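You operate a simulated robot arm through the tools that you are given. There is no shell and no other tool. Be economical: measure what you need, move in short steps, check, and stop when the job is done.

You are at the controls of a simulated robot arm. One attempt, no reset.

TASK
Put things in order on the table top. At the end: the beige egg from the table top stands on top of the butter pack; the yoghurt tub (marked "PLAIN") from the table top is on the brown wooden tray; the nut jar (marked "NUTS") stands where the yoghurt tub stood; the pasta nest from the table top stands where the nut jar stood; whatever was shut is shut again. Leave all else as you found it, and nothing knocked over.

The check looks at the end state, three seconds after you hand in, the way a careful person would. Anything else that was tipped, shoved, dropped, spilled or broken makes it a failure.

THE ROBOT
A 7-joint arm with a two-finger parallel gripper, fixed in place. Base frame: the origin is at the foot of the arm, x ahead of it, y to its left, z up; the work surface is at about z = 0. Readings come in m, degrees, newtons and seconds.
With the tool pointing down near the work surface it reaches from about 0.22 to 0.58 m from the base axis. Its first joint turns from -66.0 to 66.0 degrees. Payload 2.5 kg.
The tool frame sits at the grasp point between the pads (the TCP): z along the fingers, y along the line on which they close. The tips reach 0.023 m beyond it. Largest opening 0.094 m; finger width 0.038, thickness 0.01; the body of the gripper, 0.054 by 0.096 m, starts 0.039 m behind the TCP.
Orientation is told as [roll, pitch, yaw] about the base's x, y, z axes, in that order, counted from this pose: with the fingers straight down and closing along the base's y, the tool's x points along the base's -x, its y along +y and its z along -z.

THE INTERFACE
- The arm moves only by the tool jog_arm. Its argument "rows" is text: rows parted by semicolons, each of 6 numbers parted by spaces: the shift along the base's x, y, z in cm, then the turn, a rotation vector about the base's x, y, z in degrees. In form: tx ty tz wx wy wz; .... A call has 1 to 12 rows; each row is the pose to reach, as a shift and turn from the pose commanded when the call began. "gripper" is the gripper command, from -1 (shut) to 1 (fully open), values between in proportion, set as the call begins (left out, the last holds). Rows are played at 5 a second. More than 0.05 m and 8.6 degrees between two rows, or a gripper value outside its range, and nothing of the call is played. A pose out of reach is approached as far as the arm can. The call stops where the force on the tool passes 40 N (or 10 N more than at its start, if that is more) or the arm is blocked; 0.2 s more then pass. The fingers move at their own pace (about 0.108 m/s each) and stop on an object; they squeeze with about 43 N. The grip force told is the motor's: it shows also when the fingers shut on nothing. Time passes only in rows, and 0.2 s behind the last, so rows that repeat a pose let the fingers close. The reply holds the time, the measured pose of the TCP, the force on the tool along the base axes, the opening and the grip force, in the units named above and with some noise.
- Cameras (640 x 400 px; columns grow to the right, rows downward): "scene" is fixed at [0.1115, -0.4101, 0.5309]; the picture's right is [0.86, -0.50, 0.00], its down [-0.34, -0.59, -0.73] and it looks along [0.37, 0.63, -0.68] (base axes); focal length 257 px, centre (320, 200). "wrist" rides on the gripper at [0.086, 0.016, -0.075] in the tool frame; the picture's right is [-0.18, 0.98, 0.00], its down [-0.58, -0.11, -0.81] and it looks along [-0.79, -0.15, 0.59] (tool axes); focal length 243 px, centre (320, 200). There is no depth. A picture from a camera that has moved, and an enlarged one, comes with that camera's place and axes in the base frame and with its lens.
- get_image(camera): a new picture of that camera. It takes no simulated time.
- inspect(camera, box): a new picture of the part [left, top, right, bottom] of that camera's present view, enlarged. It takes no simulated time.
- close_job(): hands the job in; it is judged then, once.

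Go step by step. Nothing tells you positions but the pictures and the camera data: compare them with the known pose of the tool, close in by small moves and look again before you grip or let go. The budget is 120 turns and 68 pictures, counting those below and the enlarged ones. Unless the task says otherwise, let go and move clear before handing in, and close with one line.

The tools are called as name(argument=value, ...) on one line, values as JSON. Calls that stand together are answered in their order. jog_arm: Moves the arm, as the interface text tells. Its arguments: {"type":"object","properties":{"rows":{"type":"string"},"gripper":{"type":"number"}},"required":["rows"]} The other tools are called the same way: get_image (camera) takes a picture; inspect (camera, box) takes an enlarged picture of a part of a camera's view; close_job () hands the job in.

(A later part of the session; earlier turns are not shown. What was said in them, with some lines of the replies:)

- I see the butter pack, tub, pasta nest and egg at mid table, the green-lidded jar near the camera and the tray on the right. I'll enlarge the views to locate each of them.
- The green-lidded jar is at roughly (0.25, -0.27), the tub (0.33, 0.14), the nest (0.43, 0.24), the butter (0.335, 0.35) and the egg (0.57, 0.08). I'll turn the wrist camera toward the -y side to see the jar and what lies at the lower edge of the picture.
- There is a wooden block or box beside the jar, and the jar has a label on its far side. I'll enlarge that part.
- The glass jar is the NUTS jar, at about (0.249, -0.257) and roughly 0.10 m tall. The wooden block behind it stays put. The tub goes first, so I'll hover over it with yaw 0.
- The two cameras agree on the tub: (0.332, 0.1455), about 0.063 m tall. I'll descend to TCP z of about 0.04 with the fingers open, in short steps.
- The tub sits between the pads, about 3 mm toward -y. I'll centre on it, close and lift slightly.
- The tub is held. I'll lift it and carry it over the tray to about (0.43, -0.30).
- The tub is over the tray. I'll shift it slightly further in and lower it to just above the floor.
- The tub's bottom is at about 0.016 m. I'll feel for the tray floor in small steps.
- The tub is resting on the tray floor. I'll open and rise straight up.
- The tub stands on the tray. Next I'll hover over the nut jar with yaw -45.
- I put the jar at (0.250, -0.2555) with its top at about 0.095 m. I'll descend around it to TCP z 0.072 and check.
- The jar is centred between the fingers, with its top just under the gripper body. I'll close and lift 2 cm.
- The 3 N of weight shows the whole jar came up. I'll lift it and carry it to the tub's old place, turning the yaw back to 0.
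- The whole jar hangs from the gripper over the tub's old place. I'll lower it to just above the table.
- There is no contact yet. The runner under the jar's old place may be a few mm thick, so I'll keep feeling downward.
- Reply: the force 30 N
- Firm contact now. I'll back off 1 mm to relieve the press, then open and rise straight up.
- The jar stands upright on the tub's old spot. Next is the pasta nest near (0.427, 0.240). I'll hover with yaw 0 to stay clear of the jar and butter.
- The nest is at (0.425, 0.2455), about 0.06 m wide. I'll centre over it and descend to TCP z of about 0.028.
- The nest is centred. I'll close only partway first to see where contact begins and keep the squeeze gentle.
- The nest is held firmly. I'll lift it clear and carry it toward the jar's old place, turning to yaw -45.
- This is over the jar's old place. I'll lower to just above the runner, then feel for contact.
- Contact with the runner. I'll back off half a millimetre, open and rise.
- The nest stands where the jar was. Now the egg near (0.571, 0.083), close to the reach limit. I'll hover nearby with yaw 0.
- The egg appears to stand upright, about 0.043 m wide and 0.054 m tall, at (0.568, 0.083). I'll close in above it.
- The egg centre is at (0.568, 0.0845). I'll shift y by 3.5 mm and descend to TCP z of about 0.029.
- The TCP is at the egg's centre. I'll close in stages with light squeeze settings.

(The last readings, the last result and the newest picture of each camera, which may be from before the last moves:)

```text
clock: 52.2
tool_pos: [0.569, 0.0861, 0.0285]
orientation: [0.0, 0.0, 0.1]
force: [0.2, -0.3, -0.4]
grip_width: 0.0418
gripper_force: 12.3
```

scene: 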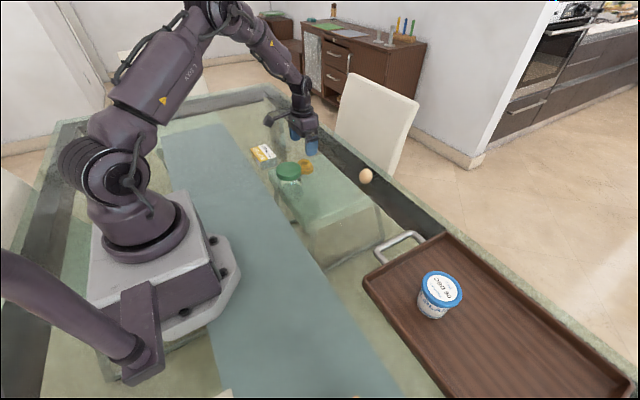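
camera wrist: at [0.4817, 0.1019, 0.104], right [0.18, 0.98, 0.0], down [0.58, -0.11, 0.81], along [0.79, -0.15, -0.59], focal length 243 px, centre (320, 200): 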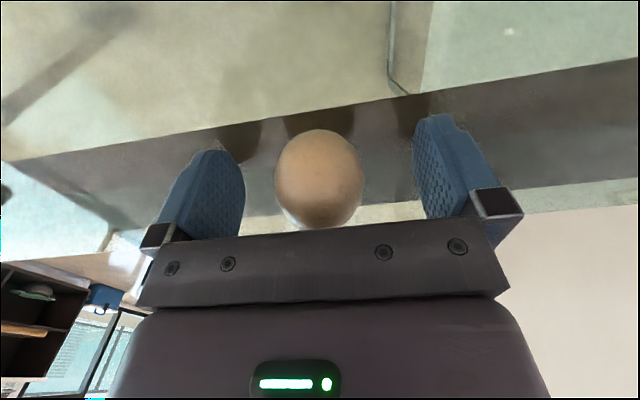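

There is 12 N on the egg, which is enough. I'll lift gently and look.

jog_arm(rows="0 0 0.5 0 0 0;0 0 1.5 0 0 0;0 0 3 0 0 0;0 0 6 0 0 0;0 0 10 0 0 0")

get_image(camera="wrist")

```text
clock: 53.4
tool_pos: [0.5682, 0.0871, 0.1261]
orientation: [0.0, 0.0, 0.0]
force: [0.5, 0.0, -0.4]
grip_width: 0.0418
gripper_force: 11.8
```

```text
25 pictures are left
camera wrist: at [0.4806, 0.1032, 0.2026], right [0.18, 0.98, 0.0], down [0.58, -0.11, 0.81], along [0.79, -0.15, -0.59], focal length 243 px, centre (320, 200)
```

wrist: 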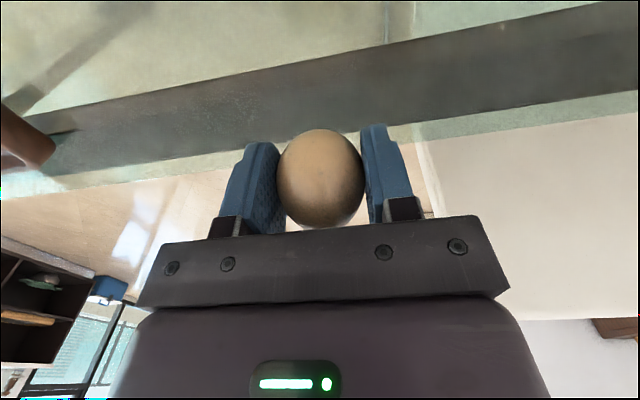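

The egg is held. By my scene estimate the butter spans x 0.304–0.363 and y 0.312–0.418, with its top at about 0.033 m. I'll carry the egg high to above it and check.

jog_arm(rows="0 0 4 0 0 0;0 0 7 0 0 0;-2.9 3.5 7 0 0 0;-5.9 7 7 0 0 0;-8.8 10.4 7 0 0 0;-11.8 13.9 7 0 0 0;-14.7 17.4 7 0 0 0;-17.6 20.9 7 0 0 0;-20.6 24.3 7 0 0 0;-23.5 27.8 7 0 0 0;-23.5 27.8 4 0 0 0;-23.5 27.8 4 0 0 0")

get_image(camera="wrist")

inspect(camera="scene", box=[200, 90, 360, 190])

```text
clock: 56.0
tool_pos: [0.3308, 0.3629, 0.1668]
orientation: [0.1, 0.0, 0.1]
force: [0.4, 0.2, -0.4]
grip_width: 0.0421
gripper_force: 12.1
```

```text
24 pictures are left
camera wrist: at [0.2437, 0.3784, 0.243], right [0.18, 0.98, 0.0], down [0.58, -0.11, 0.81], along [0.79, -0.15, -0.59], focal length 243 px, centre (320, 200)
```

wrist: 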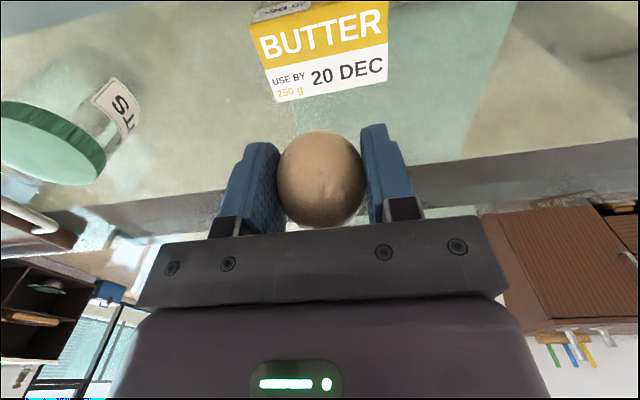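

```text
4.00 times, centred on (280, 140) of scene
camera zoom: at [0.1115, -0.4101, 0.5309], right [0.86, -0.5, 0.0], down [-0.34, -0.59, -0.73], along [0.37, 0.63, -0.68], focal length 1027 px, centre (480, 440)
```

zoom: 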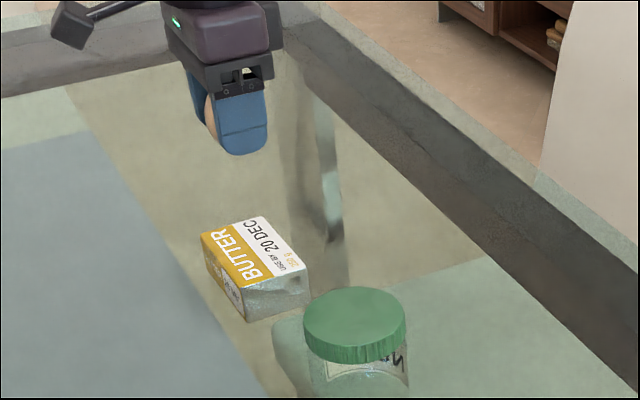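

Refining with the wrist view, the butter's top centre is at about (0.327, 0.365). I'll centre on it and lower to about 2 cm above.

jog_arm(rows="-0.35 0.2 -2 0 0 0;-0.35 0.2 -5 0 0 0;-0.35 0.2 -7.5 0 0 0;-0.35 0.2 -8.7 0 0 0;-0.35 0.2 -8.7 0 0 0")

get_image(camera="wrist")

inspect(camera="scene", box=[220, 110, 316, 170])

```text
clock: 57.2
tool_pos: [0.3305, 0.3653, 0.0818]
orientation: [0.1, 0.0, -0.1]
force: [0.1, -0.1, 0.2]
grip_width: 0.0419
gripper_force: 11.7
```

```text
22 pictures are left
camera wrist: at [0.2434, 0.3825, 0.1566], right [0.18, 0.98, 0.0], down [0.58, -0.11, 0.81], along [0.79, -0.15, -0.59], focal length 243 px, centre (320, 200)
```

wrist: 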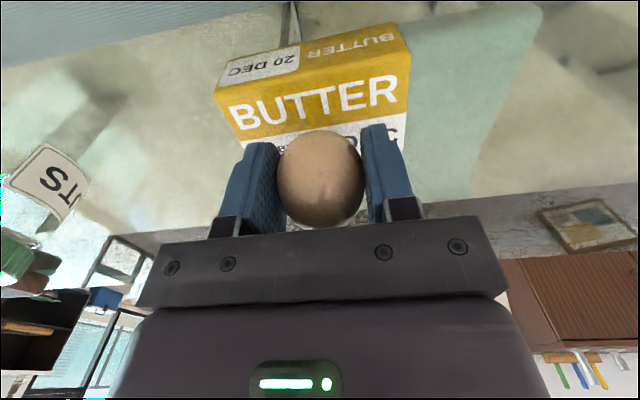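

```text
6.67 times, centred on (268, 140) of scene
camera zoom: at [0.1115, -0.4101, 0.5309], right [0.86, -0.5, 0.0], down [-0.34, -0.59, -0.73], along [0.37, 0.63, -0.68], focal length 1711 px, centre (667, 600)
```

zoom: 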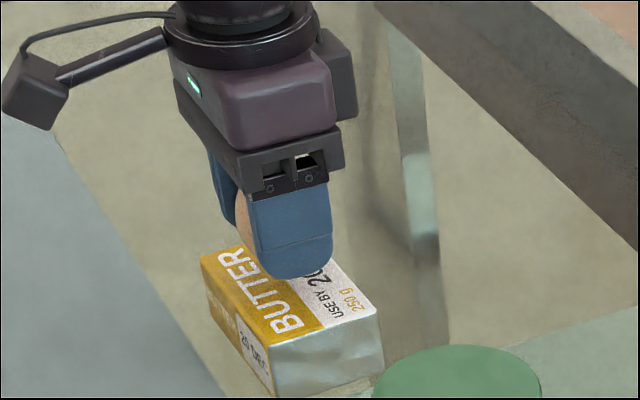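

The egg is centred over the butter at (0.331, 0.365). I'll lower in small steps.

jog_arm(rows="0 0 -0.5 0 0 0;0 0 -0.9 0 0 0;0 0 -1.2 0 0 0;0 0 -1.3 0 0 0;0 0 -1.3 0 0 0")

inspect(camera="wrist", box=[200, 50, 440, 240])

```text
clock: 58.4
tool_pos: [0.3299, 0.3657, 0.0681]
orientation: [0.0, -0.1, 0.1]
force: [0.6, 0.2, 0.4]
grip_width: 0.042
gripper_force: 12.3
```

```text
2.11 times, centred on (320, 145) of wrist
camera zoom: at [0.2431, 0.3816, 0.1442], right [0.18, 0.98, 0.0], down [0.58, -0.11, 0.81], along [0.79, -0.15, -0.59], focal length 511 px, centre (320, 316)
```

zoom: 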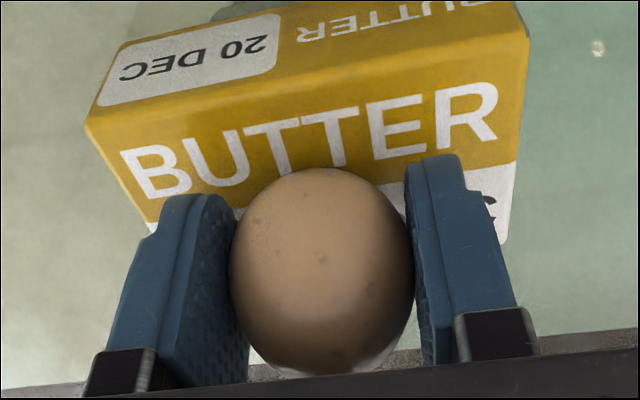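

jog_arm(rows="0 0 -0.1 0 0 0;0 0 -0.2 0 0 0;0 0 -0.2 0 0 0")

jog_arm(rows="0 0 -0.05 0 0 0;0 0 -0.1 0 0 0;0 0 -0.1 0 0 0")

```text
clock: 59.2
tool_pos: [0.3314, 0.3659, 0.0679]
orientation: [0.1, -0.1, 0.0]
force: [-1.2, 2.6, 9.2]
grip_width: 0.0418
gripper_force: 12.2
```

```text
clock: 60.0
tool_pos: [0.3303, 0.3661, 0.0666]
orientation: [0.1, -0.1, 0.0]
force: [0.9, 3.1, 8.9]
grip_width: 0.0414
gripper_force: 12.4
```

The egg is in contact with the butter. I'll ease the pressure off and open slowly in stages.

jog_arm(rows="0 0 0.08 0 0 0;0 0 0.08 0 0 0")

jog_arm(rows="0 0 0 0 0 0;0 0 0 0 0 0", gripper=-0.1)

jog_arm(rows="0 0 0 0 0 0;0 0 0 0 0 0", gripper=-0.04)

inspect(camera="wrist", box=[200, 50, 440, 240])

```text
clock: 60.6
tool_pos: [0.3294, 0.3664, 0.0676]
orientation: [-0.1, 0.1, 0.0]
force: [0.8, 1.7, 5.0]
grip_width: 0.0419
gripper_force: 12.1
```

```text
clock: 61.2
tool_pos: [0.331, 0.3649, 0.0679]
orientation: [0.0, 0.0, 0.0]
force: [0.0, -0.7, 0.9]
grip_width: 0.0427
gripper_force: 0.2
```

```text
clock: 61.8
tool_pos: [0.3318, 0.3656, 0.0667]
orientation: [0.0, -0.1, 0.0]
force: [0.0, -0.8, 0.3]
grip_width: 0.0453
gripper_force: 0.0
```

```text
2.11 times, centred on (320, 145) of wrist
camera zoom: at [0.2436, 0.3822, 0.1423], right [0.18, 0.98, 0.0], down [0.58, -0.11, 0.81], along [0.79, -0.15, -0.59], focal length 511 px, centre (320, 316)
```

zoom: 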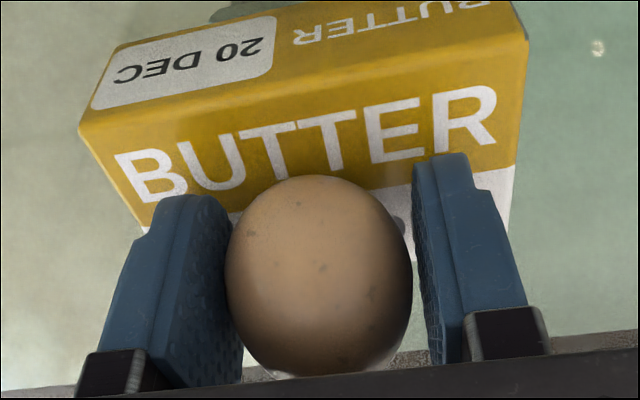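

The egg seems to stand. I'll wait a second and look again before opening fully.

jog_arm(rows="0 0 0 0 0 0;0 0 0 0 0 0;0 0 0 0 0 0;0 0 0 0 0 0;0 0 0 0 0 0", gripper=0.02)

inspect(camera="wrist", box=[200, 50, 440, 240])

```text
clock: 63.0
tool_pos: [0.3297, 0.3659, 0.0672]
orientation: [0.0, 0.0, 0.0]
force: [0.2, 0.4, 0.1]
grip_width: 0.048
gripper_force: 0.2
```

```text
2.11 times, centred on (320, 145) of wrist
camera zoom: at [0.2436, 0.3822, 0.1422], right [0.18, 0.98, 0.0], down [0.58, -0.11, 0.81], along [0.79, -0.15, -0.59], focal length 511 px, centre (320, 316)
```

zoom: 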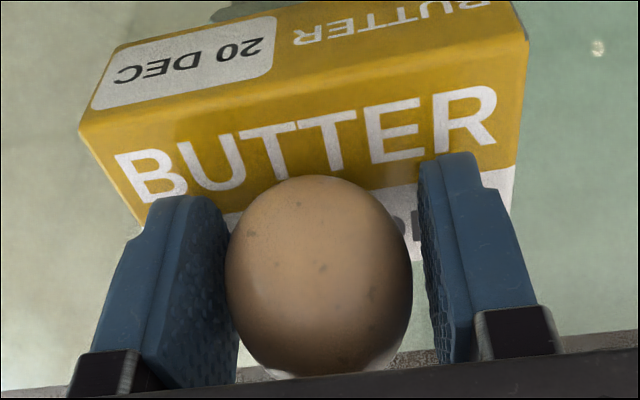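

The egg hasn't moved. I'll open fully, then rise straight up and clear.

jog_arm(rows="0 0 0 0 0 0;0 0 0 0 0 0;0 0 0 0 0 0;0 0 1 0 0 0;0 0 2.5 0 0 0;0 0 5 0 0 0;0 0 8 0 0 0;0 0 12 0 0 0;-2 -4 15 0 0 0;-2 -8 17 0 0 0;-2 -12 17 0 0 0", gripper=1)

get_image(camera="scene")

inspect(camera="scene", box=[220, 110, 380, 210])

```text
refused: row 9 steps farther than a row can; nothing moved
```

```text
17 pictures are left
```

scene: 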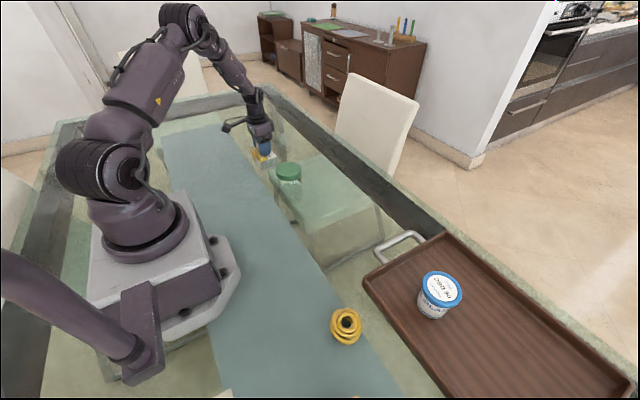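

```text
4.00 times, centred on (300, 160) of scene
camera zoom: at [0.1115, -0.4101, 0.5309], right [0.86, -0.5, 0.0], down [-0.34, -0.59, -0.73], along [0.37, 0.63, -0.68], focal length 1027 px, centre (400, 360)
```

zoom: 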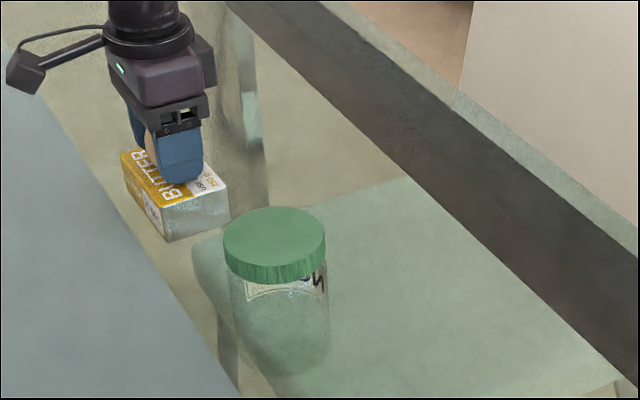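

The move was refused for one over-long row, so nothing changed. I'll repeat it with shorter steps.

jog_arm(rows="0 0 0 0 0 0;0 0 0 0 0 0;0 0 0 0 0 0;0 0 1 0 0 0;0 0 2.5 0 0 0;0 0 5 0 0 0;0 0 8 0 0 0;0 0 12 0 0 0;0 0 16 0 0 0;-2 -4 16 0 0 0;-2 -8 16 0 0 0;-2 -12 16 0 0 0", gripper=1)

get_image(camera="scene")

inspect(camera="scene", box=[220, 110, 380, 210])

```text
clock: 65.6
tool_pos: [0.3102, 0.2436, 0.2299]
orientation: [0.1, 0.0, 0.0]
force: [-0.4, 0.7, -0.3]
grip_width: 0.0941
gripper_force: 0.0
```

```text
15 pictures are left
```

scene: 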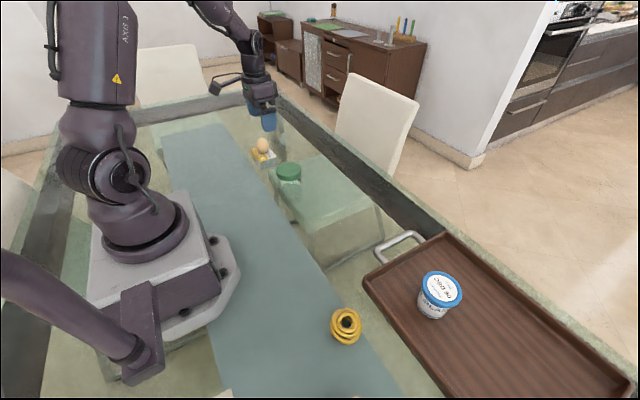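

```text
4.00 times, centred on (300, 160) of scene
camera zoom: at [0.1115, -0.4101, 0.5309], right [0.86, -0.5, 0.0], down [-0.34, -0.59, -0.73], along [0.37, 0.63, -0.68], focal length 1027 px, centre (400, 360)
```

zoom: 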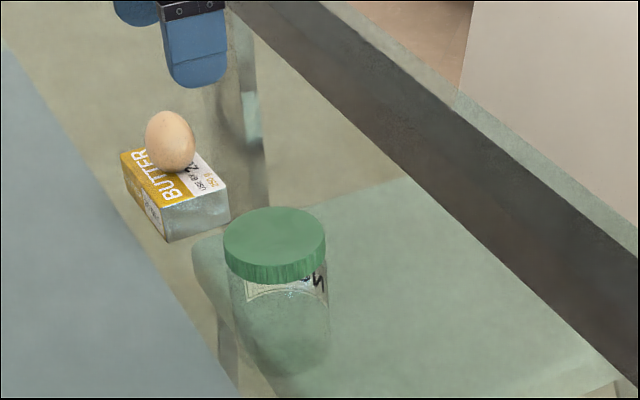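

All four items are in place and upright: the egg on the butter, the tub on the tray, the jar on the tub's old spot and the nest on the jar's. The arm is clear, so I'm handing in.

close_job()

```text
The job is handed in.
```

The job is handed in: in the last picture the egg stood on the butter pack, the yoghurt tub on the tray, the nut jar (lid still shut) where the tub was, and the pasta nest within about 1 cm of where the jar was, with nothing knocked over.
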